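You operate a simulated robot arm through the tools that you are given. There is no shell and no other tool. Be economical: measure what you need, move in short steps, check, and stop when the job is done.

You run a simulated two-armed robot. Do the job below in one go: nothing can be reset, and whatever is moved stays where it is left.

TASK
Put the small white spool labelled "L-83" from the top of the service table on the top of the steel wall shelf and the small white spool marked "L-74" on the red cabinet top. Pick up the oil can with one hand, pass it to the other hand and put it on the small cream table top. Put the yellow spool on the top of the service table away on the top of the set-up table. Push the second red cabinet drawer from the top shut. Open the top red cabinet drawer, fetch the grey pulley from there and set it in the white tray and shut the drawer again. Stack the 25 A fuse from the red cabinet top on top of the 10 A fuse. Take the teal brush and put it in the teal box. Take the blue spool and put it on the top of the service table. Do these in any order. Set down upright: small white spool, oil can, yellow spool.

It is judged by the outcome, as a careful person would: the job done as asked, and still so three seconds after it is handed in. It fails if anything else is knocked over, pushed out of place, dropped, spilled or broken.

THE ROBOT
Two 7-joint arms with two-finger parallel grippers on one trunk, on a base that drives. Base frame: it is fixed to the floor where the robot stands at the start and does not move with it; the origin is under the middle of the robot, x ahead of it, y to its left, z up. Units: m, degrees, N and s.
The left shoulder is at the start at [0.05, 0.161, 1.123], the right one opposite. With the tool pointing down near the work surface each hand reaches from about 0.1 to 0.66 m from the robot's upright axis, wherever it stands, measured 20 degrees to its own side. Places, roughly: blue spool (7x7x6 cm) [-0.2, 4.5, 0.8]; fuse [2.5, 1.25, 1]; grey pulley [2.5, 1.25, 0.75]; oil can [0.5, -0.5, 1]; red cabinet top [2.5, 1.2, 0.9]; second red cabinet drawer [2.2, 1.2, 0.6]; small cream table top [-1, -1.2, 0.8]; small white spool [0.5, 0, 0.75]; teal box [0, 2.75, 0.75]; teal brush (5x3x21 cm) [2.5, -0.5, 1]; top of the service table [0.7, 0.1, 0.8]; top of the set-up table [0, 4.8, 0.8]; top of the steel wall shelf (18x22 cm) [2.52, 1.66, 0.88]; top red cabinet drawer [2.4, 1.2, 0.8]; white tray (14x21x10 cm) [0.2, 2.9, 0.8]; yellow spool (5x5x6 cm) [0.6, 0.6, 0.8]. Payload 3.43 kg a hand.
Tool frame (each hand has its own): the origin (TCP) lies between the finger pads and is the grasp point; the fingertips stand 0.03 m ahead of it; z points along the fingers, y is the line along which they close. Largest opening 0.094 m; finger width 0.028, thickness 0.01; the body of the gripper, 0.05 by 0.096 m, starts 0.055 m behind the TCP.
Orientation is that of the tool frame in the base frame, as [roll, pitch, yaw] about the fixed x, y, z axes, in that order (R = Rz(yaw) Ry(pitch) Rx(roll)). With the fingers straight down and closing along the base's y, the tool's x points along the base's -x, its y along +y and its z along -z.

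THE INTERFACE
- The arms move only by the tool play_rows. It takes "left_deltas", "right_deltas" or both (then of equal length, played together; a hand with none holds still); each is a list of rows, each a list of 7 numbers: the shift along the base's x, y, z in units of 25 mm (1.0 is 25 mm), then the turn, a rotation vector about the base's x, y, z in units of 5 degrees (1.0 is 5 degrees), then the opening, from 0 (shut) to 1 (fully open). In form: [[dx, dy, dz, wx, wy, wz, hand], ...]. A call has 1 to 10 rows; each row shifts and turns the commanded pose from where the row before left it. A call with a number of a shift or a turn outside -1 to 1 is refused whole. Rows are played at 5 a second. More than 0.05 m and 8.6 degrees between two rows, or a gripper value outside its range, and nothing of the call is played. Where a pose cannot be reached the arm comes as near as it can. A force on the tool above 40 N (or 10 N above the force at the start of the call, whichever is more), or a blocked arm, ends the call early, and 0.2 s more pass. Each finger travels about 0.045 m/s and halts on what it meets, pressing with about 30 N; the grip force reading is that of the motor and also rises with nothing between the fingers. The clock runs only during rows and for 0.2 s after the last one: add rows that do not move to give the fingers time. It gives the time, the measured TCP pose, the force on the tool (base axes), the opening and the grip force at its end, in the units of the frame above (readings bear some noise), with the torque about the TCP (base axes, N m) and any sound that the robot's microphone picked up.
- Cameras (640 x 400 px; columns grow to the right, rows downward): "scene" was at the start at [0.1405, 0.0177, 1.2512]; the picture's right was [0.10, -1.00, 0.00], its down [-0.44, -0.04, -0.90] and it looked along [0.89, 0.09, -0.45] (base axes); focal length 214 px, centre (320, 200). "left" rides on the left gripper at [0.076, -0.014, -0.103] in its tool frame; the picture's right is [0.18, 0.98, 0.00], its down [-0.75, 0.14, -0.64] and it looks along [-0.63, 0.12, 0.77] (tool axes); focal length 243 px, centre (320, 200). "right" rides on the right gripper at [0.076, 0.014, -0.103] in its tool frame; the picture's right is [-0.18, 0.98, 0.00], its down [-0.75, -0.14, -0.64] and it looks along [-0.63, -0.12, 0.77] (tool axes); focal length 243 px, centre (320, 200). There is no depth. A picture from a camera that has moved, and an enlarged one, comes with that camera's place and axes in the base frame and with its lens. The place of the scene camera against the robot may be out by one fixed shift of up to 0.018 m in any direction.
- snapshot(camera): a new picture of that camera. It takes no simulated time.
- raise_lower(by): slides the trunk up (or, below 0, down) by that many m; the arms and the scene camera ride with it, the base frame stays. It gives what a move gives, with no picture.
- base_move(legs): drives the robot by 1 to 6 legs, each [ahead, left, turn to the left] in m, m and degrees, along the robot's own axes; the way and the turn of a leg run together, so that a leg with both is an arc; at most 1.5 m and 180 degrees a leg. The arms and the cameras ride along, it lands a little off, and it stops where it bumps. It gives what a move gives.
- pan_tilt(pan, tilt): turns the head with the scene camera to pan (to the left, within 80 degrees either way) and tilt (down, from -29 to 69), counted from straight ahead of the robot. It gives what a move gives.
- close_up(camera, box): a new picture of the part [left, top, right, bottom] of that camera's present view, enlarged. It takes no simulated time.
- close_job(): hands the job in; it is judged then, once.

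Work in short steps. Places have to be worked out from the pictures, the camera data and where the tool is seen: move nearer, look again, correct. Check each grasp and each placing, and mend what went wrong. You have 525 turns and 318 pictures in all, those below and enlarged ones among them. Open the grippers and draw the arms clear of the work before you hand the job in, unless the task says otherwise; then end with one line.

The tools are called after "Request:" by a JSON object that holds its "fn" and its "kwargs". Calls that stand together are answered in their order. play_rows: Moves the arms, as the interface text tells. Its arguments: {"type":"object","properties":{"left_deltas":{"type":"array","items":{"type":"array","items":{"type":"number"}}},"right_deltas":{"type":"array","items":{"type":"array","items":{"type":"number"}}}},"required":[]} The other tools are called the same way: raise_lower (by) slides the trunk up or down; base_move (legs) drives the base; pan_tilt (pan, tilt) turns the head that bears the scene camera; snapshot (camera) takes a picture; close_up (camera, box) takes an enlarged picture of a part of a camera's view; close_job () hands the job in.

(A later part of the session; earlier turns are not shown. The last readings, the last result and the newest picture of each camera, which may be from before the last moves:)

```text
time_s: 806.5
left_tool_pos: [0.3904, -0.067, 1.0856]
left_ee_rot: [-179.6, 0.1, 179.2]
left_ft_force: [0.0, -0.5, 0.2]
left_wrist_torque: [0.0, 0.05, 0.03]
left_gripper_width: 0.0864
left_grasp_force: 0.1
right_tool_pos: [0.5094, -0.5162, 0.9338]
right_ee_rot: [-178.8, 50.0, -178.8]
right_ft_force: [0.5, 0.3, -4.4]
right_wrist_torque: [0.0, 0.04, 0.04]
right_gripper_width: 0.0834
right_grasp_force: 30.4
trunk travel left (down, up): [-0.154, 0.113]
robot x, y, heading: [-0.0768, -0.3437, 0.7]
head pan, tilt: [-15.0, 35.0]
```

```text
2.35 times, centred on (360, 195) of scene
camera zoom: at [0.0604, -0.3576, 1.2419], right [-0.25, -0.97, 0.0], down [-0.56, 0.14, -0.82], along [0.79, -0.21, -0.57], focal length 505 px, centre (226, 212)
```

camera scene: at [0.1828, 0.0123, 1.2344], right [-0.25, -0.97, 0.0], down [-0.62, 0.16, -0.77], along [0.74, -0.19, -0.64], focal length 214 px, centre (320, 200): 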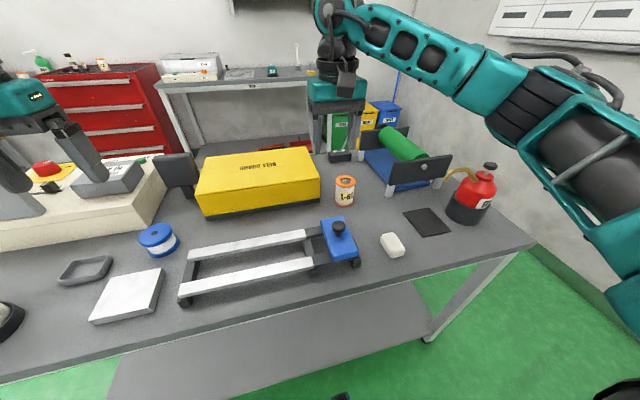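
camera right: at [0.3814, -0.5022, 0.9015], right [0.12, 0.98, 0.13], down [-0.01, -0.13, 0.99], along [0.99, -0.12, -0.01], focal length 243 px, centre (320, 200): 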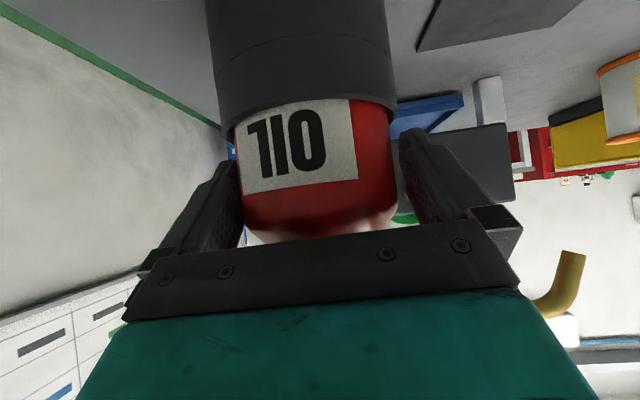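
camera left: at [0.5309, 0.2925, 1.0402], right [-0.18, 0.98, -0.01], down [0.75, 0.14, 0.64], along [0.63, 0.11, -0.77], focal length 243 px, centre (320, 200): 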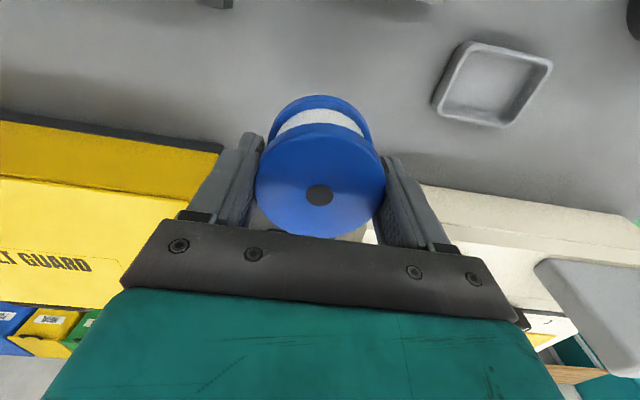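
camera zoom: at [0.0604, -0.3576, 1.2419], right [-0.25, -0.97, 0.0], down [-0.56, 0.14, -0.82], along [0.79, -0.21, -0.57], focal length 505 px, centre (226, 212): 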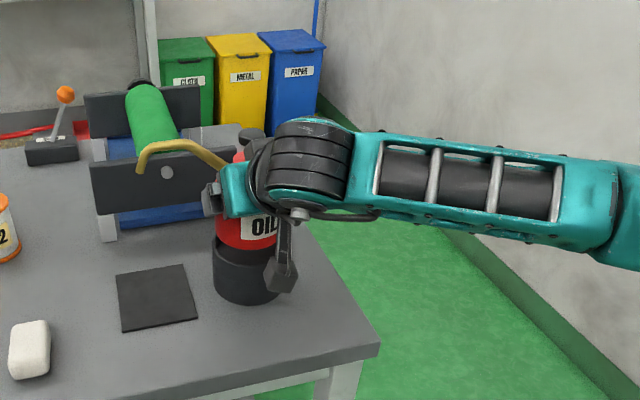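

The can rises while the cup stays. Lift clear and bring it in front of the robot.

Request:
{"fn": "play_rows", "kwargs": {"right_deltas": [[0, 0, 0.8, 0, 0, 0, 0.4], [0, 0, 0.8, 0, 0, 0, 0.4], [0, 0, 0.8, 0, 0, 0, 0.4], [0, 0, 0.8, 0, 0, 0, 0.4], [0, 0, 0.8, 0, 0, 0, 0.4], [-0.3, 0.4, 0.8, 0, 0, 0, 0.4], [-0.3, 0.4, 0.6, 0, 0, 0, 0.4], [-0.3, 0.6, 0, 0, 0, 0, 0.4], [-0.3, 0.6, 0, 0, 0, 0, 0.4], [-0.3, 0.6, 0, 0, 0, 0, 0.4]]}}

Request:
{"fn": "base_move", "kwargs": {"legs": [[-0.35, 0, 0]]}}

Request:
{"fn": "pan_tilt", "kwargs": {"pan": 0, "tilt": 30}}

Request:
{"fn": "snapshot", "kwargs": {"camera": "scene"}}

```text
time_s: 808.7
left_tool_pos: [0.3917, -0.0669, 1.0861]
left_ee_rot: [-179.6, 0.2, 179.3]
left_ft_force: [-0.1, 0.7, 0.0]
left_wrist_torque: [-0.02, 0.0, 0.0]
left_gripper_width: 0.0865
left_grasp_force: 0.2
right_tool_pos: [0.4735, -0.4514, 1.0672]
right_ee_rot: [-178.7, 50.1, -178.9]
right_ft_force: [0.3, 0.6, -3.5]
right_wrist_torque: [0.01, 0.03, 0.0]
right_gripper_width: 0.0835
right_grasp_force: 30.2
trunk travel left (down, up): [-0.154, 0.113]
robot x, y, heading: [-0.0753, -0.3418, 0.3]
head pan, tilt: [-15.0, 35.0]
```

```text
time_s: 811.0
left_tool_pos: [0.0352, -0.0684, 1.0845]
left_ee_rot: [-179.6, 0.2, 179.6]
left_ft_force: [0.0, 0.5, -0.4]
left_wrist_torque: [0.01, 0.01, 0.02]
left_gripper_width: 0.0865
left_grasp_force: 0.2
right_tool_pos: [0.1206, -0.4521, 1.0678]
right_ee_rot: [-178.8, 50.1, -178.5]
right_ft_force: [-0.2, -0.2, -4.5]
right_wrist_torque: [-0.02, 0.01, -0.01]
right_gripper_width: 0.0835
right_grasp_force: 30.4
trunk travel left (down, up): [-0.154, 0.113]
robot x, y, heading: [-0.4231, -0.3501, 0.9]
head pan, tilt: [-15.0, 35.0]
```

```text
time_s: 811.7
left_tool_pos: [0.0365, -0.0686, 1.0861]
left_ee_rot: [-179.6, 0.0, 179.5]
left_ft_force: [0.3, 0.1, -0.4]
left_wrist_torque: [0.01, 0.0, 0.01]
left_gripper_width: 0.0867
left_grasp_force: 0.1
right_tool_pos: [0.1214, -0.4515, 1.0667]
right_ee_rot: [-178.7, 49.9, -178.5]
right_ft_force: [0.3, 0.6, -4.2]
right_wrist_torque: [-0.05, 0.01, 0.01]
right_gripper_width: 0.0836
right_grasp_force: 30.2
trunk travel left (down, up): [-0.154, 0.113]
robot x, y, heading: [-0.4278, -0.3484, 0.6]
head pan, tilt: [0.0, 30.0]
```

```text
54 pictures are left
camera scene: at [-0.2863, -0.3374, 1.2497], right [0.01, -1.0, 0.0], down [-0.5, -0.01, -0.87], along [0.87, 0.01, -0.5], focal length 214 px, centre (320, 200)
```

scene: 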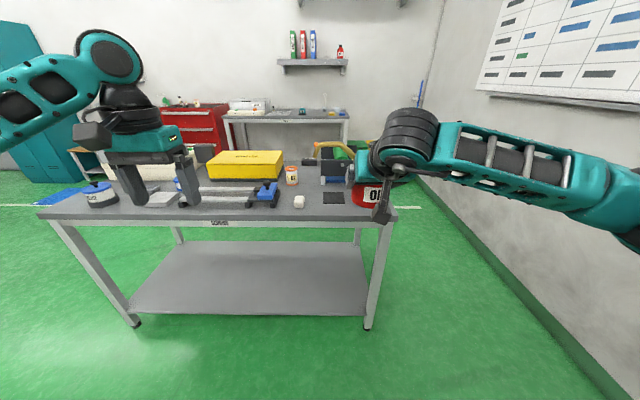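

Now the handover. Right hand moves the can to the centre; left hand yaws −90° and rolls so its fingers point right, to take the can's lower body from the left.

Request:
{"fn": "play_rows", "kwargs": {"left_deltas": [[0, 0.3, 0, 0, 0, -1, 1], [0, 0.3, 0, 0, 0, -1, 1], [0, 0.3, 0, 0, 0, -1, 1], [0, 0.3, 0, 0, 0, -1, 1], [0, 0, 0, 0, 0, -1, 1], [0, 0, 0, 0, 0, -1, 1], [0, 0, 0, 0, 0, -1, 1], [0, 0, 0, 0, 0, -1, 1], [0, 0, 0, 0, 0, -1, 1], [0, 0, 0, 0, 0, -1, 1]], "right_deltas": [[0, 0.5, 0, 0, 0, 0, 0.4], [0, 0.5, 0, 0, 0, 0, 0.4], [0, 0.5, 0, 0, 0, 0, 0.4], [0, 0.5, 0, 0, 0, 0, 0.4], [0, 0.5, 0, 0, 0, 0, 0.4], [0, 0.5, 0, 0, 0, 0, 0.4], [0, 0.5, 0, 0, 0, 0, 0.4], [0, 0, 0, 0, 0, 0, 0.4], [0, 0, 0, 0, 0, 0, 0.4], [0, 0, 0, 0, 0, 0, 0.4]]}}

Request:
{"fn": "play_rows", "kwargs": {"left_deltas": [[0.2, 0, -0.1, 0, 0, -1, 1], [0.2, 0, -0.1, 0, 0, -1, 1], [0.2, 0, -0.1, 0, 0, -1, 1], [0.2, 0, -0.1, 0, 0, -1, 1], [0.2, 0, -0.1, 0, 0, -1, 1], [0.2, 0, -0.1, 0, 0, -1, 1], [0.2, 0, -0.1, 0, 0, -1, 1], [0.2, 0, -0.1, 0, 0, -1, 1]]}}

Request:
{"fn": "play_rows", "kwargs": {"left_deltas": [[0.15, 0, 0, -1, 0, 0, 1], [0.15, 0, 0, -1, 0, 0, 1], [0.15, 0, 0, -1, 0, 0, 1], [0.15, 0, 0, -1, 0, 0, 1], [0.15, 0, 0, -1, 0, 0, 1], [0.15, 0, 0, -1, 0, 0, 1], [0.15, 0, 0, -1, 0, 0, 1], [0.15, 0, 0, -1, 0, 0, 1], [0.15, 0, 0, -1, 0, 0, 1], [0.15, 0, 0, -1, 0, 0, 1]]}}

Request:
{"fn": "snapshot", "kwargs": {"camera": "scene"}}

```text
time_s: 813.9
left_tool_pos: [0.0356, -0.037, 1.0851]
left_ee_rot: [-179.4, 0.1, 129.5]
left_ft_force: [-0.3, -0.3, 0.2]
left_wrist_torque: [-0.04, 0.0, -0.03]
left_gripper_width: 0.094
left_grasp_force: 0.0
right_tool_pos: [0.1209, -0.3638, 1.0673]
right_ee_rot: [-178.7, 50.0, -178.4]
right_ft_force: [0.3, -0.4, -4.3]
right_wrist_torque: [-0.03, 0.03, 0.0]
right_gripper_width: 0.0835
right_grasp_force: 29.8
trunk travel left (down, up): [-0.154, 0.113]
robot x, y, heading: [-0.4233, -0.35, 0.5]
head pan, tilt: [0.0, 30.0]
```

```text
time_s: 815.7
left_tool_pos: [0.0774, -0.0383, 1.0647]
left_ee_rot: [-179.5, 0.2, 89.4]
left_ft_force: [0.6, 0.6, -0.2]
left_wrist_torque: [0.0, 0.01, -0.03]
left_gripper_width: 0.094
left_grasp_force: 0.0
right_tool_pos: [0.1211, -0.3642, 1.0667]
right_ee_rot: [-178.9, 50.0, -178.6]
right_ft_force: [0.0, 0.1, -4.1]
right_wrist_torque: [0.0, 0.05, -0.01]
right_gripper_width: 0.0836
right_grasp_force: 30.3
trunk travel left (down, up): [-0.154, 0.113]
robot x, y, heading: [-0.425, -0.3477, 0.8]
head pan, tilt: [0.0, 30.0]
```

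```text
time_s: 817.9
left_tool_pos: [0.1149, -0.0376, 1.066]
left_ee_rot: [179.9, 50.3, 89.4]
left_ft_force: [-0.2, -0.2, 0.5]
left_wrist_torque: [-0.04, -0.01, -0.03]
left_gripper_width: 0.094
left_grasp_force: 0.1
right_tool_pos: [0.1197, -0.3632, 1.0661]
right_ee_rot: [-178.8, 49.9, -178.6]
right_ft_force: [-0.6, 0.2, -4.5]
right_wrist_torque: [0.0, 0.03, 0.01]
right_gripper_width: 0.0836
right_grasp_force: 30.2
trunk travel left (down, up): [-0.154, 0.113]
robot x, y, heading: [-0.4244, -0.3474, 0.7]
head pan, tilt: [0.0, 30.0]
```

```text
53 pictures are left
camera scene: at [-0.2862, -0.3372, 1.2497], right [0.01, -1.0, 0.0], down [-0.5, -0.01, -0.87], along [0.87, 0.01, -0.5], focal length 214 px, centre (320, 200)
```

scene: 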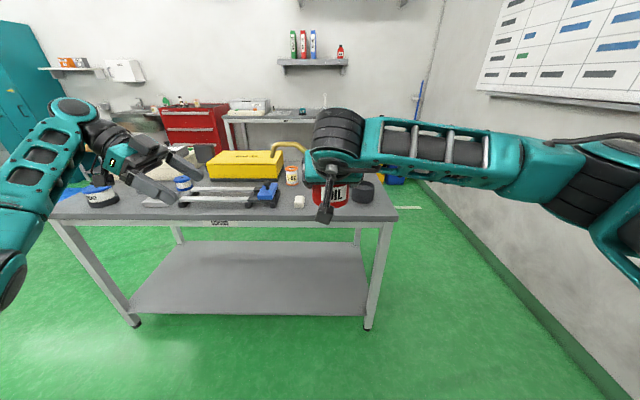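

The cup stayed on the table. Continue the roll to horizontal and move to the pre-grasp position 20 cm left of the can.

Request:
{"fn": "play_rows", "kwargs": {"left_deltas": [[0, 0, -0.2, -1, 0, 0, 1], [0, 0, -0.2, -1, 0, 0, 1], [0, 0, -0.2, -1, 0, 0, 1], [0, 0, -0.2, -1, 0, 0, 1], [0, 0, -0.2, -1, 0, 0, 1], [0.1, -0.5, -0.2, -1, 0, 0, 1], [0.1, -0.5, -0.2, -1, 0, 0, 1], [0.1, -0.5, -0.3, -0.9, 0, 0, 1], [0, -0.7, -0.2, 0, 0, 0, 1], [0, -0.7, 0, 0, 0, 0, 1]]}}

Request:
{"fn": "close_up", "kwargs": {"camera": "scene", "box": [100, 80, 400, 280]}}

Request:
{"fn": "snapshot", "kwargs": {"camera": "left"}}

```text
time_s: 820.1
left_tool_pos: [0.1251, -0.1099, 1.0177]
left_ee_rot: [119.9, 89.5, 29.5]
left_ft_force: [-0.1, 0.3, 0.3]
left_wrist_torque: [0.01, 0.0, 0.0]
left_gripper_width: 0.0941
left_grasp_force: 0.0
right_tool_pos: [0.1212, -0.364, 1.0674]
right_ee_rot: [-178.9, 50.0, -178.6]
right_ft_force: [-0.6, -0.1, -3.7]
right_wrist_torque: [0.0, -0.01, 0.03]
right_gripper_width: 0.0837
right_grasp_force: 30.0
trunk travel left (down, up): [-0.154, 0.113]
robot x, y, heading: [-0.4229, -0.3485, 0.9]
head pan, tilt: [0.0, 30.0]
```

```text
2.00 times, centred on (250, 180) of scene
camera zoom: at [-0.2863, -0.3375, 1.2497], right [0.01, -1.0, 0.0], down [-0.5, -0.01, -0.87], along [0.87, 0.01, -0.5], focal length 429 px, centre (460, 240)
```

zoom: 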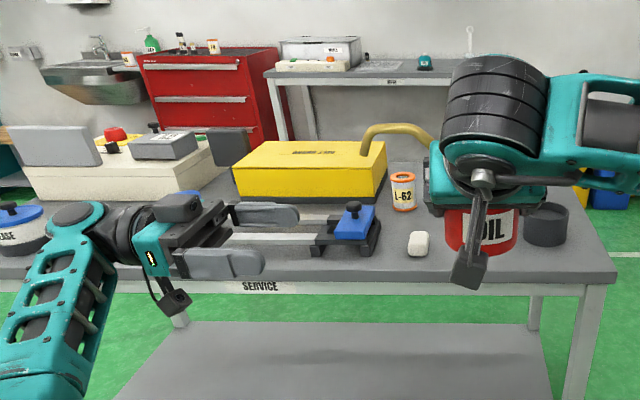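

```text
51 pictures are left
camera left: at [0.1121, -0.0083, 0.9423], right [0.98, -0.01, -0.18], down [0.14, 0.64, 0.76], along [0.11, -0.77, 0.63], focal length 243 px, centre (320, 200)
```

left: 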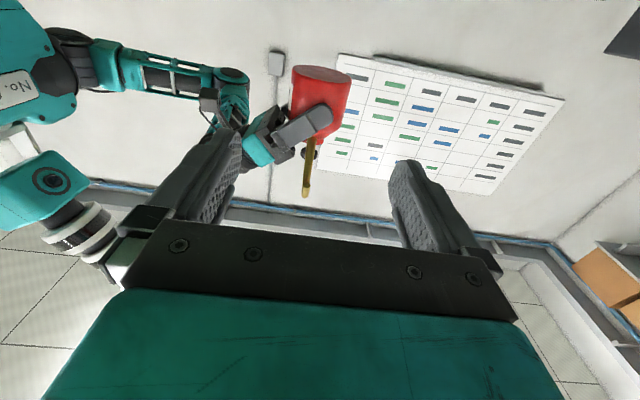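

Left camera shows the can bottom at z≈1.019, axis x≈0.127. I raise the left hand to z≈1.05 (below the spout, clear of the right palm) and approach to 6 cm short, then check.

Request:
{"fn": "play_rows", "kwargs": {"left_deltas": [[0, -0.8, 0.3, 0, 0, 0, 1], [0, -0.8, 0.3, 0, 0, 0, 1], [0.05, -0.8, 0.3, 0, 0, 0, 1], [0, -0.8, 0.3, 0, 0, 0, 1], [0, -0.8, 0.1, 0, 0, 0, 1], [0, -0.8, 0, 0, 0, 0, 1], [0, -0.8, 0, 0, 0, 0, 1]]}}

Request:
{"fn": "snapshot", "kwargs": {"camera": "left"}}

Request:
{"fn": "close_up", "kwargs": {"camera": "scene", "box": [220, 80, 400, 240]}}

```text
time_s: 821.7
left_tool_pos: [0.124, -0.2521, 1.0492]
left_ee_rot: [124.2, 89.5, 33.7]
left_ft_force: [-0.1, -0.2, -0.2]
left_wrist_torque: [0.0, -0.02, -0.01]
left_gripper_width: 0.0939
left_grasp_force: 0.0
right_tool_pos: [0.1213, -0.3644, 1.0668]
right_ee_rot: [-178.7, 50.0, -178.7]
right_ft_force: [0.2, 0.4, -4.9]
right_wrist_torque: [-0.01, 0.03, 0.0]
right_gripper_width: 0.084
right_grasp_force: 29.6
trunk travel left (down, up): [-0.154, 0.113]
robot x, y, heading: [-0.4258, -0.3488, 0.7]
head pan, tilt: [0.0, 30.0]
```

```text
50 pictures are left
camera left: at [0.1113, -0.1501, 0.973], right [0.98, -0.01, -0.18], down [0.14, 0.64, 0.76], along [0.11, -0.77, 0.63], focal length 243 px, centre (320, 200)
```

left: 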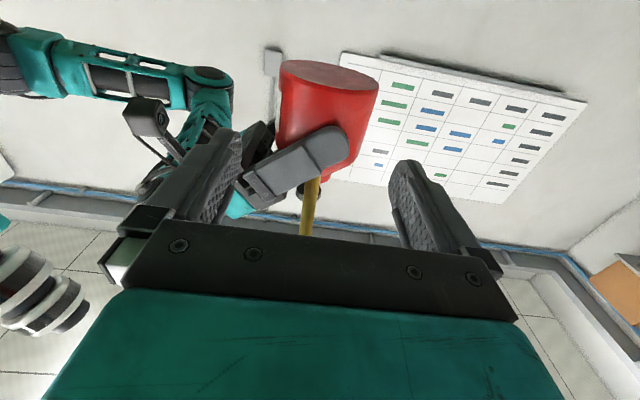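

```text
2.50 times, centred on (310, 160) of scene
camera zoom: at [-0.2863, -0.3375, 1.2497], right [0.01, -1.0, 0.0], down [-0.5, -0.01, -0.87], along [0.87, 0.01, -0.5], focal length 536 px, centre (345, 300)
```

zoom: 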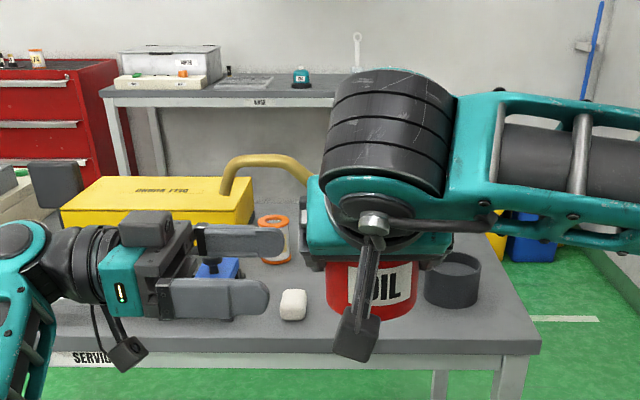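

Alignment is good (can axis x≈0.1265). Advance the last 10 cm and close the left hand.

Request:
{"fn": "play_rows", "kwargs": {"left_deltas": [[0.1, -0.8, 0, 0, 0, 0, 1], [0, -0.8, 0, 0, 0, 0, 1], [0, -0.8, 0, 0, 0, 0, 1], [0, -0.8, 0, 0, 0, 0, 1], [0, -0.8, 0, 0, 0, 0, 1], [0, 0, 0, 0, 0, 0, 1]]}}

Request:
{"fn": "close_up", "kwargs": {"camera": "scene", "box": [240, 100, 400, 240]}}

Request:
{"fn": "snapshot", "kwargs": {"camera": "left"}}

```text
time_s: 823.1
left_tool_pos: [0.126, -0.3487, 1.0508]
left_ee_rot: [125.6, 89.4, 35.0]
left_ft_force: [-0.4, 0.4, -0.1]
left_wrist_torque: [0.0, 0.02, 0.01]
left_gripper_width: 0.0941
left_grasp_force: 0.0
right_tool_pos: [0.1215, -0.3646, 1.0674]
right_ee_rot: [-178.7, 50.0, -178.6]
right_ft_force: [-0.1, -0.6, -5.0]
right_wrist_torque: [-0.06, 0.02, -0.01]
right_gripper_width: 0.0835
right_grasp_force: 30.1
trunk travel left (down, up): [-0.154, 0.113]
robot x, y, heading: [-0.4235, -0.3484, 0.6]
head pan, tilt: [0.0, 30.0]
```

```text
2.86 times, centred on (320, 170) of scene
camera zoom: at [-0.2863, -0.3373, 1.2497], right [0.01, -1.0, 0.0], down [-0.5, -0.01, -0.87], along [0.87, 0.01, -0.5], focal length 613 px, centre (320, 286)
```

zoom: 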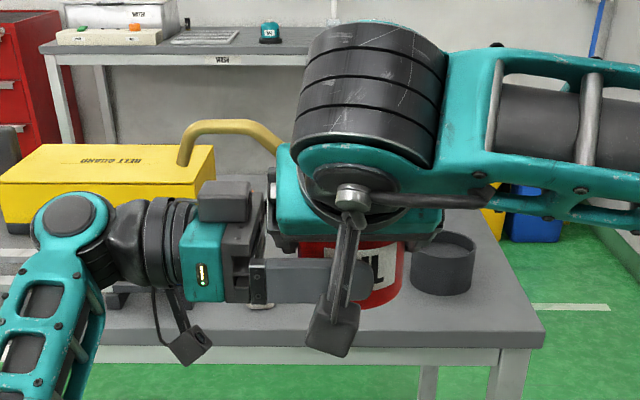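

```text
47 pictures are left
camera left: at [0.1125, -0.2471, 0.9753], right [0.98, -0.01, -0.18], down [0.14, 0.64, 0.76], along [0.11, -0.77, 0.63], focal length 243 px, centre (320, 200)
```

left: 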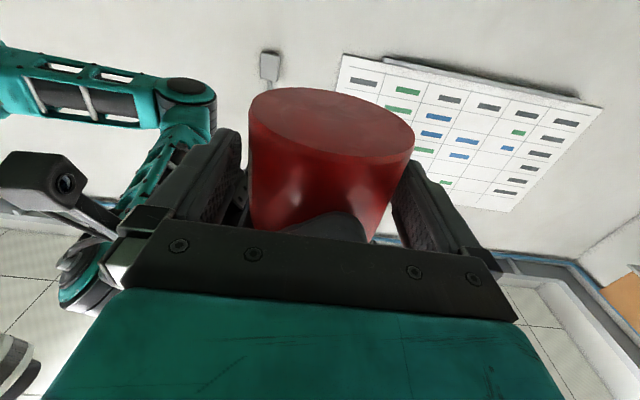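

The can is between the left fingers, no contacts. Close the left grip, then open the right.

Request:
{"fn": "play_rows", "kwargs": {"left_deltas": [[0, 0, 0, 0, 0, 0, 0.4], [0, 0, 0, 0, 0, 0, 0.4], [0, 0, 0, 0, 0, 0, 0.4], [0, 0, 0, 0, 0, 0, 0.4]]}}

Request:
{"fn": "play_rows", "kwargs": {"right_deltas": [[0, 0, 0, 0, 0, 0, 0.92], [0, 0, 0, 0, 0, 0, 0.94], [0, 0, 0, 0, 0, 0, 0.96], [0, 0, 0, 0, 0, 0, 1], [0, 0, 0, 0, 0, 0, 1]]}}

Request:
{"fn": "close_up", "kwargs": {"camera": "scene", "box": [240, 100, 400, 240]}}

```text
time_s: 824.1
left_tool_pos: [0.126, -0.3485, 1.0501]
left_ee_rot: [129.2, 89.5, 39.0]
left_ft_force: [13.1, -1.4, 0.0]
left_wrist_torque: [0.02, 0.05, 0.18]
left_gripper_width: 0.0811
left_grasp_force: 29.9
right_tool_pos: [0.1203, -0.3641, 1.0677]
right_ee_rot: [-178.8, 49.9, -178.4]
right_ft_force: [-13.1, 1.1, -4.3]
right_wrist_torque: [0.01, 0.17, 0.06]
right_gripper_width: 0.0836
right_grasp_force: 30.0
trunk travel left (down, up): [-0.154, 0.113]
robot x, y, heading: [-0.4255, -0.3468, 0.7]
head pan, tilt: [0.0, 30.0]
```

```text
time_s: 825.3
left_tool_pos: [0.1245, -0.3483, 1.0514]
left_ee_rot: [126.6, 89.5, 36.2]
left_ft_force: [-0.2, 0.1, 0.0]
left_wrist_torque: [0.04, 0.02, 0.01]
left_gripper_width: 0.0808
left_grasp_force: 29.5
right_tool_pos: [0.121, -0.364, 1.0671]
right_ee_rot: [-178.8, 50.0, -178.7]
right_ft_force: [-0.6, -0.1, -0.2]
right_wrist_torque: [-0.02, -0.02, -0.01]
right_gripper_width: 0.0942
right_grasp_force: 0.1
trunk travel left (down, up): [-0.154, 0.113]
robot x, y, heading: [-0.4279, -0.3456, 0.8]
head pan, tilt: [0.0, 30.0]
```

```text
2.86 times, centred on (320, 170) of scene
camera zoom: at [-0.2863, -0.3373, 1.2497], right [0.01, -1.0, 0.0], down [-0.5, -0.01, -0.87], along [0.87, 0.01, -0.5], focal length 613 px, centre (320, 286)
```

zoom: 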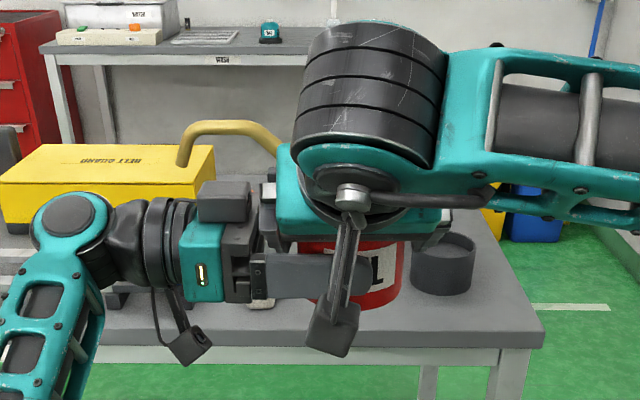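

Handover done. Withdraw the right hand along its own finger axis (back and up), clear of the left finger and the spout.

Request:
{"fn": "play_rows", "kwargs": {"right_deltas": [[-0.4, 0, 0.34, 0, 0, 0, 1], [-0.6, 0, 0.5, 0, 0, 0, 1], [-0.6, 0, 0.5, 0, 0, 0, 1], [-0.6, 0, 0.5, 0, 0, 0, 1], [-0.6, -0.2, 0.5, 0, 0, 0, 1], [-0.5, -0.6, 0.2, 0, 0, 0, 1], [0, -0.9, 0, 0, 0, 0, 1], [0, -0.9, 0, 0, 0, 0, 1], [0, -0.9, 0, 0, 0, 0, 1], [0, -0.9, 0, 0, 0, 0, 1]]}}

Request:
{"fn": "snapshot", "kwargs": {"camera": "scene"}}

```text
time_s: 827.5
left_tool_pos: [0.1256, -0.3486, 1.0505]
left_ee_rot: [128.1, 89.4, 37.7]
left_ft_force: [0.0, 0.1, -0.4]
left_wrist_torque: [0.02, 0.03, 0.03]
left_gripper_width: 0.0808
left_grasp_force: 30.2
right_tool_pos: [0.0376, -0.4754, 1.1292]
right_ee_rot: [-178.9, 50.1, -178.5]
right_ft_force: [0.0, 0.0, 0.8]
right_wrist_torque: [0.02, 0.01, 0.0]
right_gripper_width: 0.0941
right_grasp_force: 0.1
trunk travel left (down, up): [-0.154, 0.113]
robot x, y, heading: [-0.4256, -0.3487, 0.8]
head pan, tilt: [0.0, 30.0]
```

```text
45 pictures are left
camera scene: at [-0.2864, -0.3376, 1.2497], right [0.01, -1.0, 0.0], down [-0.5, -0.01, -0.87], along [0.87, 0.01, -0.5], focal length 214 px, centre (320, 200)
```

scene: 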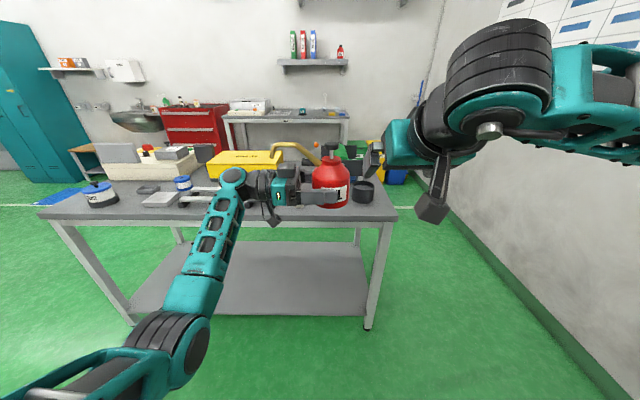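

The left hand holds the can alone. Level the right arm, turn to face the cream table (−y) and look.

Request:
{"fn": "play_rows", "kwargs": {"right_deltas": [[0, 0, 0, 0, 1, 0, 0.5], [0, 0, 0, 0, 1, 0, 0.5], [0, 0, 0, 0, 1, 0, 0.5], [0, 0, 0, 0, 1, 0, 0.5], [0, 0, 0, 0, 1, 0, 0.5], [0, 0, 0, 0, 1, 0, 0.5], [0, 0, 0, 0, 1, 0, 0.5], [0, 0, 0, 0, 1, 0, 0.5], [0, 0, 0, 0, 1, 0, 0.5], [0, 0, 0, 0, 1, 0, 0.5]]}}

Request:
{"fn": "base_move", "kwargs": {"legs": [[-0.15, 0.2, 0], [0, 0, -90]]}}

Request:
{"fn": "pan_tilt", "kwargs": {"pan": 0, "tilt": 30}}

Request:
{"fn": "snapshot", "kwargs": {"camera": "scene"}}

```text
time_s: 829.7
left_tool_pos: [0.1257, -0.3478, 1.0512]
left_ee_rot: [126.9, 89.4, 36.5]
left_ft_force: [-0.1, 0.5, 0.4]
left_wrist_torque: [0.06, 0.01, 0.0]
left_gripper_width: 0.081
left_grasp_force: 30.0
right_tool_pos: [0.038, -0.4747, 1.1316]
right_ee_rot: [-179.8, -0.1, -179.0]
right_ft_force: [-0.7, -0.4, 1.0]
right_wrist_torque: [-0.02, 0.01, -0.01]
right_gripper_width: 0.047
right_grasp_force: 0.0
trunk travel left (down, up): [-0.154, 0.113]
robot x, y, heading: [-0.4274, -0.3518, 0.8]
head pan, tilt: [0.0, 30.0]
```

```text
time_s: 835.9
left_tool_pos: [-0.5844, -0.6977, 1.051]
left_ee_rot: [127.5, 89.5, -53.4]
left_ft_force: [-0.1, 0.3, -1.3]
left_wrist_torque: [0.03, -0.05, 0.04]
left_gripper_width: 0.0808
left_grasp_force: 30.0
right_tool_pos: [-0.7092, -0.6101, 1.1292]
right_ee_rot: [-180.0, 0.0, 90.3]
right_ft_force: [0.3, 0.0, 0.3]
right_wrist_torque: [0.0, -0.02, -0.01]
right_gripper_width: 0.0469
right_grasp_force: 0.1
trunk travel left (down, up): [-0.154, 0.113]
robot x, y, heading: [-0.5779, -0.1483, -89.8]
head pan, tilt: [0.0, 30.0]
```

```text
time_s: 836.5
left_tool_pos: [-0.5836, -0.6972, 1.0508]
left_ee_rot: [132.3, 89.5, -48.6]
left_ft_force: [-0.4, 0.4, 0.2]
left_wrist_torque: [0.02, -0.06, 0.02]
left_gripper_width: 0.0809
left_grasp_force: 29.8
right_tool_pos: [-0.7096, -0.6107, 1.1305]
right_ee_rot: [-179.9, 0.0, 90.4]
right_ft_force: [1.1, -0.3, 0.6]
right_wrist_torque: [0.01, -0.02, 0.0]
right_gripper_width: 0.0471
right_grasp_force: 0.0
trunk travel left (down, up): [-0.154, 0.113]
robot x, y, heading: [-0.5793, -0.1483, -90.0]
head pan, tilt: [0.0, 30.0]
```

```text
44 pictures are left
camera scene: at [-0.5684, -0.2683, 1.2497], right [-1.0, 0.0, 0.0], down [0.0, 0.5, -0.87], along [0.0, -0.87, -0.5], focal length 214 px, centre (320, 200)
```

scene: 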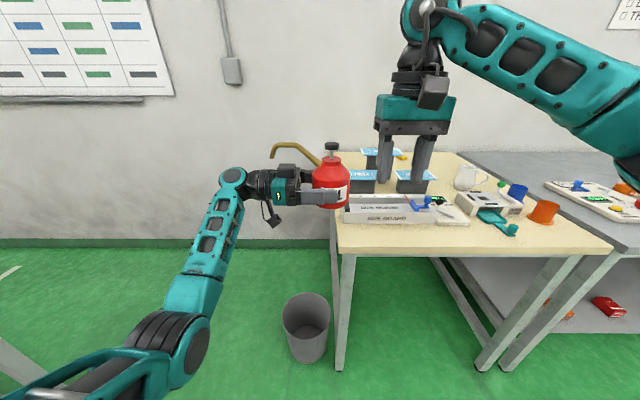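

Request:
{"fn": "close_up", "kwargs": {"camera": "scene", "box": [300, 140, 500, 270]}}

```text
3.08 times, centred on (400, 205) of scene
camera zoom: at [-0.5684, -0.2683, 1.2497], right [-1.0, 0.0, 0.0], down [0.0, 0.5, -0.87], along [0.0, -0.87, -0.5], focal length 660 px, centre (74, 185)
```

zoom: 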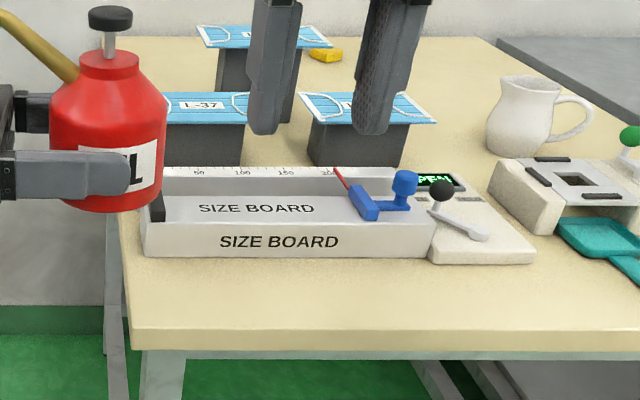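

Request:
{"fn": "snapshot", "kwargs": {"camera": "right"}}

```text
42 pictures are left
camera right: at [-0.6963, -0.5338, 1.2331], right [0.98, -0.18, 0.0], down [-0.13, -0.75, 0.64], along [-0.12, -0.63, -0.77], focal length 243 px, centre (320, 200)
```

right: 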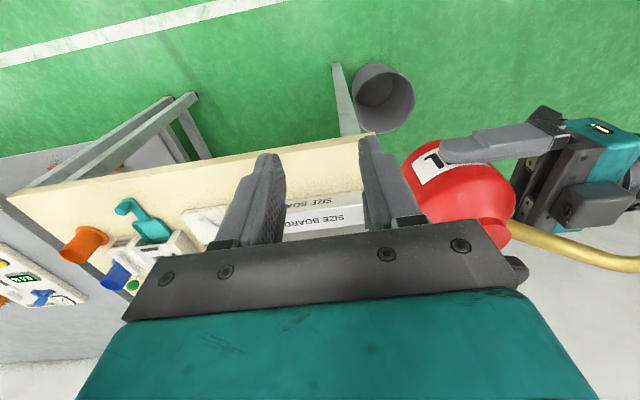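

Table corner at [-0.628,-0.743], z≈0.81; size board front at y≈-0.869. Can target: axis [-0.695,-0.806]. Move the base so, staying high.

Request:
{"fn": "base_move", "kwargs": {"legs": [[0.105, -0.092, 0]]}}

Request:
{"fn": "snapshot", "kwargs": {"camera": "scene"}}

```text
time_s: 838.0
left_tool_pos: [-0.6751, -0.8019, 1.0501]
left_ee_rot: [131.4, 89.6, -49.4]
left_ft_force: [-1.1, -0.3, -1.0]
left_wrist_torque: [-0.01, -0.05, -0.03]
left_gripper_width: 0.0805
left_grasp_force: 30.1
right_tool_pos: [-0.8011, -0.7144, 1.1296]
right_ee_rot: [-179.8, 0.0, 90.5]
right_ft_force: [-0.2, 0.6, 0.2]
right_wrist_torque: [0.02, 0.0, -0.04]
right_gripper_width: 0.0474
right_grasp_force: 0.2
trunk travel left (down, up): [-0.154, 0.113]
robot x, y, heading: [-0.6694, -0.2489, -89.7]
head pan, tilt: [0.0, 30.0]
```

```text
41 pictures are left
camera scene: at [-0.6599, -0.3729, 1.2496], right [-1.0, -0.01, 0.0], down [0.0, 0.5, -0.87], along [0.01, -0.87, -0.5], focal length 214 px, centre (320, 200)
```

scene: 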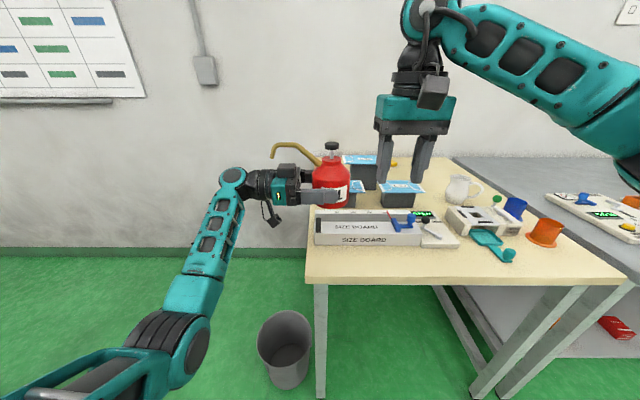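

Positions agree. Fine-adjust and lower to z≈0.88, then check.

Request:
{"fn": "play_rows", "kwargs": {"left_deltas": [[-0.1, -0.1, -0.7, 0, 0, 0, 0.4], [-0.1, -0.06, -0.7, 0, 0, 0, 0.4], [0, 0, -0.7, 0, 0, 0, 0.4], [0, 0, -0.7, 0, 0, 0, 0.4], [0, 0, -0.7, 0, 0, 0, 0.4], [0, 0, -0.7, 0, 0, 0, 0.4], [0, 0, -0.7, 0, 0, 0, 0.4], [0, 0, -0.7, 0, 0, 0, 0.4], [0, 0, -0.7, 0, 0, 0, 0.4], [0, 0, 0, 0, 0, 0, 0.4]]}}

Request:
{"fn": "close_up", "kwargs": {"camera": "scene", "box": [240, 170, 440, 320]}}

Request:
{"fn": "snapshot", "kwargs": {"camera": "right"}}

```text
time_s: 840.0
left_tool_pos: [-0.681, -0.8086, 0.9132]
left_ee_rot: [66.6, 87.3, -114.6]
left_ft_force: [-1.3, 2.6, 12.7]
left_wrist_torque: [-0.57, -0.05, -0.1]
left_gripper_width: 0.0818
left_grasp_force: 29.9
right_tool_pos: [-0.7993, -0.7142, 1.1299]
right_ee_rot: [-179.9, 0.1, 90.6]
right_ft_force: [0.4, -0.9, -0.3]
right_wrist_torque: [0.01, -0.01, 0.03]
right_gripper_width: 0.047
right_grasp_force: 0.0
trunk travel left (down, up): [-0.154, 0.113]
robot x, y, heading: [-0.6689, -0.251, -90.1]
head pan, tilt: [0.0, 30.0]
stopped in row 10 (left hand): the force on the tool passed its limit at 44 N (the readings are from after the stop); the commanded pose is now the measured one
```

```text
2.67 times, centred on (340, 245) of scene
camera zoom: at [-0.6594, -0.3718, 1.2497], right [-1.0, -0.01, 0.0], down [0.0, 0.5, -0.87], along [0.01, -0.87, -0.5], focal length 572 px, centre (267, 80)
```

zoom: 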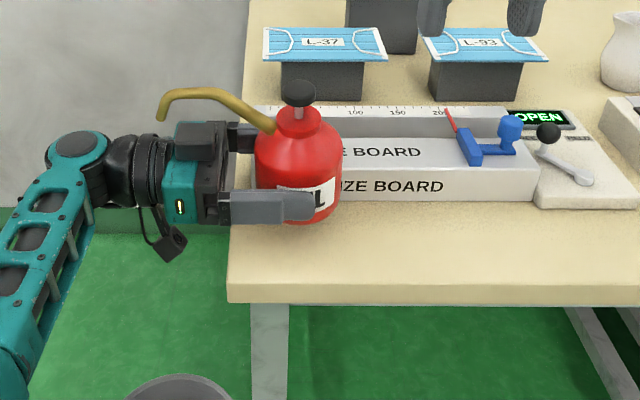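

```text
39 pictures are left
camera right: at [-0.7868, -0.6375, 1.2332], right [0.98, -0.17, 0.0], down [-0.13, -0.75, 0.64], along [-0.11, -0.63, -0.77], focal length 243 px, centre (320, 200)
```

right: 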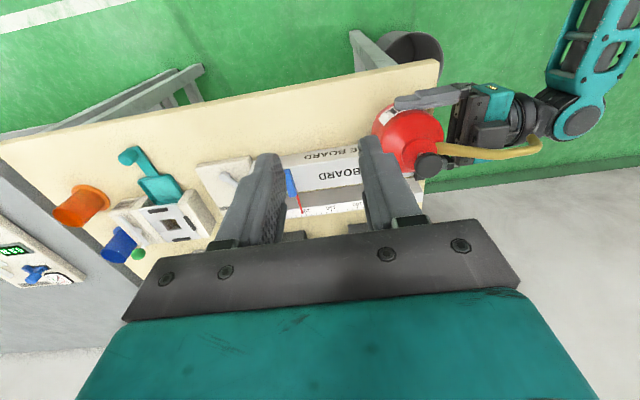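

Early contact: the can's far side seems to touch the size board. Zoom the right camera to measure the gap.

Request:
{"fn": "play_rows", "kwargs": {"left_deltas": [[0, 0.1, 0.4, 0, 0, 0, 0.4], [0, 0, 0, 0, 0, 0, 0.4]]}}

Request:
{"fn": "close_up", "kwargs": {"camera": "right", "box": [300, 40, 500, 220]}}

```text
time_s: 840.6
left_tool_pos: [-0.6795, -0.8047, 0.9148]
left_ee_rot: [71.6, 88.2, -109.5]
left_ft_force: [-0.6, 0.4, 0.0]
left_wrist_torque: [-0.01, -0.03, 0.0]
left_gripper_width: 0.0808
left_grasp_force: 30.3
right_tool_pos: [-0.7989, -0.7151, 1.1304]
right_ee_rot: [-179.9, 0.0, 90.6]
right_ft_force: [0.2, -0.1, 0.3]
right_wrist_torque: [0.04, -0.03, 0.03]
right_gripper_width: 0.0468
right_grasp_force: 0.1
trunk travel left (down, up): [-0.154, 0.113]
robot x, y, heading: [-0.6668, -0.2481, -89.4]
head pan, tilt: [0.0, 30.0]
```

```text
2.22 times, centred on (400, 130) of right
camera zoom: at [-0.7868, -0.6382, 1.2329], right [0.98, -0.17, 0.0], down [-0.13, -0.75, 0.64], along [-0.11, -0.63, -0.77], focal length 539 px, centre (142, 356)
```

zoom: 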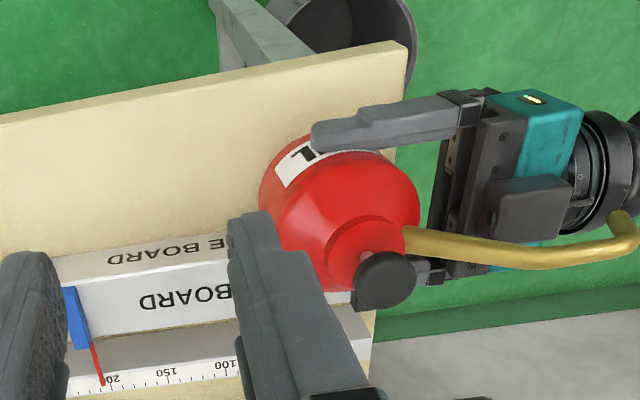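

Free depth is y -0.741…-0.859. Shift the can 1 cm toward me (TCP y≈-0.795) and lower in small steps.

Request:
{"fn": "play_rows", "kwargs": {"left_deltas": [[0, 0.4, 0, 0, 0, 0, 0.4], [0, 0, -0.5, 0, 0, 0, 0.4], [0, 0, -0.5, 0, 0, 0, 0.4], [0, 0, -0.4, 0, 0, 0, 0.4], [0, 0, -0.3, 0, 0, 0, 0.4], [0, 0, -0.2, 0, 0, 0, 0.4], [0, 0, -0.2, 0, 0, 0, 0.4], [0, 0, -0.2, 0, 0, 0, 0.4], [0, 0, -0.2, 0, 0, 0, 0.4], [0, 0, -0.2, 0, 0, 0, 0.4]]}}

Request:
{"fn": "close_up", "kwargs": {"camera": "scene", "box": [240, 170, 440, 320]}}

```text
time_s: 841.5
left_tool_pos: [-0.6794, -0.7952, 0.9108]
left_ee_rot: [65.3, 85.2, -115.7]
left_ft_force: [1.1, 7.6, 11.6]
left_wrist_torque: [-0.76, -0.49, 0.2]
left_gripper_width: 0.0809
left_grasp_force: 29.9
right_tool_pos: [-0.799, -0.7139, 1.1317]
right_ee_rot: [-179.9, 0.0, 90.6]
right_ft_force: [-0.1, 0.7, 0.0]
right_wrist_torque: [0.0, -0.01, 0.0]
right_gripper_width: 0.0472
right_grasp_force: 0.2
trunk travel left (down, up): [-0.154, 0.113]
robot x, y, heading: [-0.6681, -0.2494, -89.8]
head pan, tilt: [0.0, 30.0]
stopped in row 4 (left hand): the force on the tool passed its limit at 47 N (the readings are from after the stop); the commanded pose is now the measured one
```

```text
2.67 times, centred on (340, 245) of scene
camera zoom: at [-0.6591, -0.3705, 1.2499], right [-1.0, -0.01, 0.0], down [0.0, 0.5, -0.87], along [0.01, -0.87, -0.5], focal length 572 px, centre (267, 80)
```

zoom: 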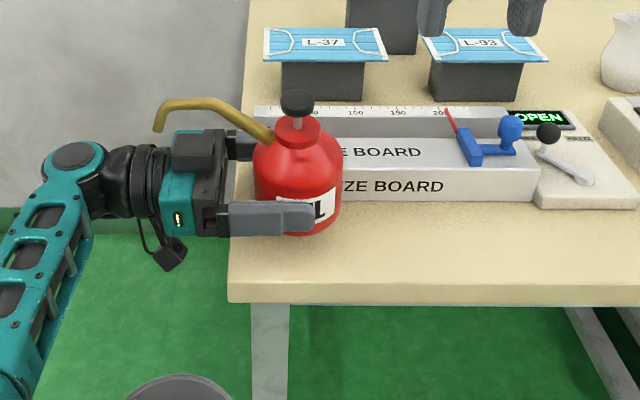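

The contact is at the hand's far knuckle against the board's end, not the can. Raise, re-level the hand, and swing it 35° about the can axis so the knuckle clears the board.

Request:
{"fn": "play_rows", "kwargs": {"left_deltas": [[0, 0, 0.8, 0.45, -0.2, 0, 0.4], [0, 0, 0.8, 0.42, -0.2, 0, 0.4], [0, 0, 0.8, 0, 0, 0, 0.4], [0, 0.05, 0, 0, 0, 1, 0.4], [0, 0.05, 0, 0, 0, 1, 0.4], [0, 0.05, 0, 0, 0, 1, 0.4], [0, 0.05, 0, 0, 0, 1, 0.4], [0, 0, 0, 0, 0, 1, 0.4], [0, 0, 0, 0, 0, 1, 0.4], [0, 0, 0, 0, 0, 1, 0.4]]}}

Request:
{"fn": "snapshot", "kwargs": {"camera": "scene"}}

Request:
{"fn": "close_up", "kwargs": {"camera": "right", "box": [300, 40, 500, 220]}}

```text
time_s: 843.7
left_tool_pos: [-0.6788, -0.7916, 0.9668]
left_ee_rot: [-107.2, 89.4, 106.9]
left_ft_force: [-0.2, -0.3, 0.9]
left_wrist_torque: [0.03, -0.07, -0.04]
left_gripper_width: 0.0805
left_grasp_force: 29.8
right_tool_pos: [-0.7993, -0.7149, 1.1301]
right_ee_rot: [-179.8, 0.0, 90.6]
right_ft_force: [-0.4, -0.9, 0.7]
right_wrist_torque: [0.04, -0.03, -0.02]
right_gripper_width: 0.0472
right_grasp_force: 0.0
trunk travel left (down, up): [-0.154, 0.113]
robot x, y, heading: [-0.669, -0.2527, -89.9]
head pan, tilt: [0.0, 30.0]
```

```text
36 pictures are left
camera scene: at [-0.6594, -0.3722, 1.2497], right [-1.0, -0.01, 0.0], down [0.0, 0.5, -0.87], along [0.01, -0.87, -0.5], focal length 214 px, centre (320, 200)
```

scene: 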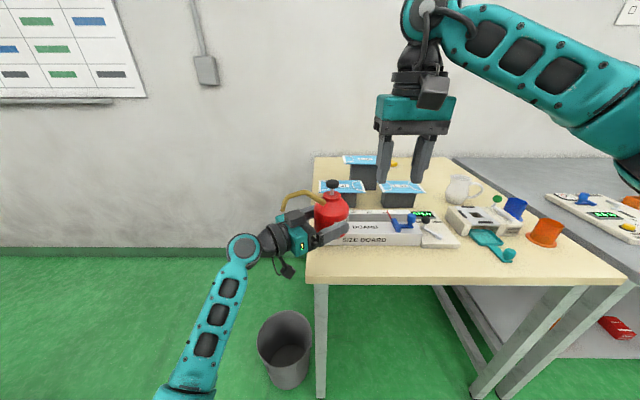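

```text
2.22 times, centred on (400, 130) of right
camera zoom: at [-0.7866, -0.6379, 1.2332], right [0.98, -0.17, 0.0], down [-0.13, -0.75, 0.64], along [-0.11, -0.63, -0.77], focal length 539 px, centre (142, 356)
```

zoom: 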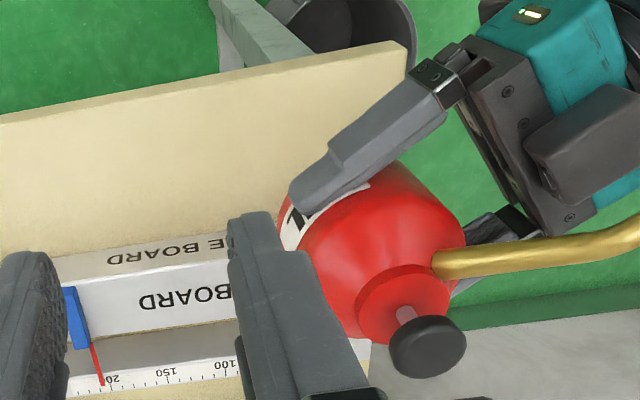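

Hand is level and swung; knuckle now clear. Lower in steps.

Request:
{"fn": "play_rows", "kwargs": {"left_deltas": [[0, -0.1, -0.6, 0, 0, 0, 0.4], [0, 0, -0.6, 0, 0, 0, 0.4], [0, 0, -0.6, 0, 0, 0, 0.4], [0, 0, -0.6, 0, 0, 0, 0.4], [0, 0, -0.5, 0, 0, 0, 0.4], [0, 0, -0.3, 0, 0, 0, 0.4], [0, 0, -0.3, 0, 0, 0, 0.4], [0, 0, -0.2, 0, 0, 0, 0.4], [0, 0, -0.2, 0, 0, 0, 0.4], [0, 0, 0, 0, 0, 0, 0.4]]}}

Request:
{"fn": "close_up", "kwargs": {"camera": "scene", "box": [240, 170, 440, 320]}}

```text
time_s: 845.0
left_tool_pos: [-0.6793, -0.7943, 0.9114]
left_ee_rot: [18.7, 87.9, -127.3]
left_ft_force: [6.0, 15.9, 9.2]
left_wrist_torque: [-0.22, -0.38, 0.03]
left_gripper_width: 0.0806
left_grasp_force: 29.8
right_tool_pos: [-0.798, -0.7135, 1.1315]
right_ee_rot: [-179.8, 0.2, 90.5]
right_ft_force: [0.1, -0.8, -0.5]
right_wrist_torque: [0.02, 0.0, 0.01]
right_gripper_width: 0.047
right_grasp_force: 0.1
trunk travel left (down, up): [-0.154, 0.113]
robot x, y, heading: [-0.6698, -0.2479, -89.5]
head pan, tilt: [0.0, 30.0]
stopped in row 6 (left hand): the force on the tool passed its limit at 43 N (the readings are from after the stop); the commanded pose is now the measured one
```

```text
2.67 times, centred on (340, 245) of scene
camera zoom: at [-0.6582, -0.3694, 1.2499], right [-1.0, -0.01, 0.0], down [0.0, 0.5, -0.87], along [0.01, -0.87, -0.5], focal length 572 px, centre (267, 80)
```

zoom: 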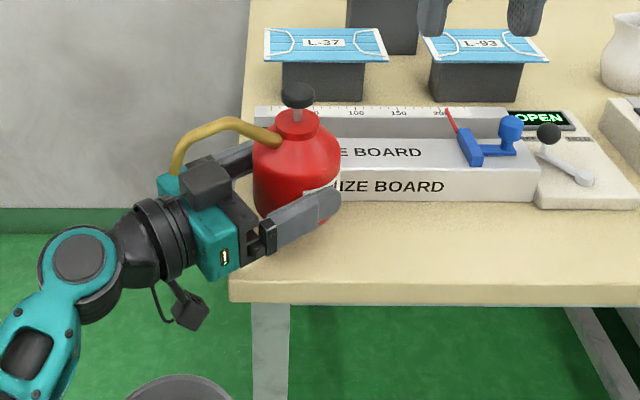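

Stops again at the same height; my table height may be off. I probe the table with the closed right fingertips in the free front strip. First lift the can a little.

Request:
{"fn": "play_rows", "kwargs": {"left_deltas": [[0, 0.2, 0.8, 0, 0, 0, 0.4], [0, 0, 0.8, 0, 0, 0, 0.4], [0, 0, 0.4, 0, 0, 0, 0.4], [0, 0, 0, 0, 0, 0, 0.4], [0, 0, 0, 0, 0, 0, 0.4], [0, 0, 0, 0, 0, 0, 0.4], [0, 0, 0, 0, 0, 0, 0.4], [0, 0, 0, 0, 0, 0, 0.4]], "right_deltas": [[-0.4, -0.3, -0.8, 0, 0, 0, 0], [-0.4, -0.3, -0.8, 0, 0, 0, 0], [-0.4, 0, -0.8, 0, 0, 0, 0], [-0.4, 0, -0.8, 0, 0, 0, 0], [0, 0, -0.8, 0, 0, 0, 0], [0, 0, -0.8, 0, 0, 0, 0], [0, 0, -0.8, 0, 0, 0, 0], [0, 0, -0.4, 0, 0, 0, 0]]}}

Request:
{"fn": "snapshot", "kwargs": {"camera": "right"}}

```text
time_s: 846.8
left_tool_pos: [-0.6795, -0.7924, 0.9544]
left_ee_rot: [15.0, 88.6, -130.9]
left_ft_force: [0.1, -0.8, 0.4]
left_wrist_torque: [0.01, -0.06, 0.02]
left_gripper_width: 0.0807
left_grasp_force: 30.0
right_tool_pos: [-0.8368, -0.7304, 0.9812]
right_ee_rot: [-179.8, 0.0, 90.6]
right_ft_force: [-0.2, -0.5, 0.3]
right_wrist_torque: [0.01, -0.03, -0.01]
right_gripper_width: 0.0
right_grasp_force: 30.0
trunk travel left (down, up): [-0.154, 0.113]
robot x, y, heading: [-0.6695, -0.2508, -89.4]
head pan, tilt: [0.0, 30.0]
```

```text
33 pictures are left
camera right: at [-0.8251, -0.6536, 1.0837], right [0.98, -0.17, 0.0], down [-0.13, -0.75, 0.64], along [-0.11, -0.63, -0.77], focal length 243 px, centre (320, 200)
```

right: 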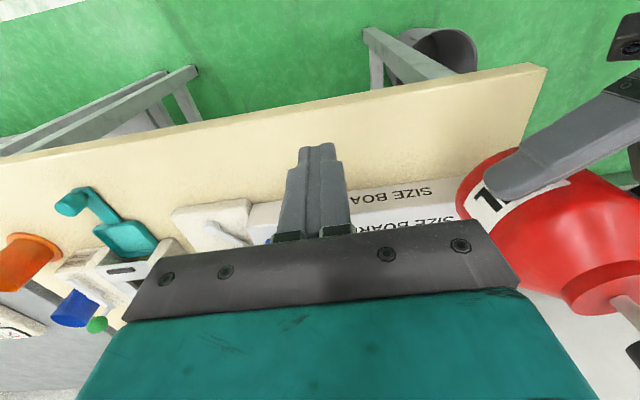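

Probe: shift right hand 4 cm further onto the strip and lower gently.

Request:
{"fn": "play_rows", "kwargs": {"right_deltas": [[0, -0.8, 0, 0, 0, 0, 0], [0, -0.8, 0, 0, 0, 0, 0], [0, 0, -0.6, 0, 0, 0, 0], [0, 0, -0.6, 0, 0, 0, 0], [0, 0, -0.6, 0, 0, 0, 0], [0, 0, -0.4, 0, 0, 0, 0], [0, 0, -0.3, 0, 0, 0, 0], [0, 0, -0.3, 0, 0, 0, 0], [0, 0, -0.3, 0, 0, 0, 0], [0, 0, -0.3, 0, 0, 0, 0]]}}

Request:
{"fn": "play_rows", "kwargs": {"right_deltas": [[0, 0, -0.3, 0, 0, 0, 0], [0, 0, -0.3, 0, 0, 0, 0], [0, 0, -0.3, 0, 0, 0, 0], [0, 0, -0.3, 0, 0, 0, 0], [0, 0, -0.3, 0, 0, 0, 0], [0, 0, -0.3, 0, 0, 0, 0], [0, 0, -0.3, 0, 0, 0, 0]]}}

```text
time_s: 849.0
left_tool_pos: [-0.6805, -0.7913, 0.955]
left_ee_rot: [15.0, 88.5, -130.9]
left_ft_force: [0.8, -0.2, 0.0]
left_wrist_torque: [0.06, -0.01, 0.01]
left_gripper_width: 0.0804
left_grasp_force: 29.7
right_tool_pos: [-0.8399, -0.7705, 0.8949]
right_ee_rot: [-179.9, 0.1, 90.7]
right_ft_force: [-0.5, 0.1, -0.2]
right_wrist_torque: [0.01, -0.01, 0.02]
right_gripper_width: 0.0001
right_grasp_force: 30.0
trunk travel left (down, up): [-0.154, 0.113]
robot x, y, heading: [-0.6681, -0.2515, -89.6]
head pan, tilt: [0.0, 30.0]
```

```text
time_s: 850.2
left_tool_pos: [-0.6809, -0.7899, 0.9555]
left_ee_rot: [19.0, 88.6, -127.0]
left_ft_force: [-0.3, -1.3, -0.7]
left_wrist_torque: [0.02, -0.07, 0.0]
left_gripper_width: 0.0806
left_grasp_force: 30.2
right_tool_pos: [-0.8407, -0.7701, 0.8706]
right_ee_rot: [180.0, 0.5, 90.6]
right_ft_force: [-2.2, 13.9, 17.7]
right_wrist_torque: [0.62, 0.05, 0.04]
right_gripper_width: 0.0
right_grasp_force: 30.4
trunk travel left (down, up): [-0.154, 0.113]
robot x, y, heading: [-0.6691, -0.2505, -89.7]
head pan, tilt: [0.0, 30.0]
stopped in row 5 (right hand): the force on the tool passed its limit at 46 N (the readings are from after the stop); the commanded pose is now the measured one
```

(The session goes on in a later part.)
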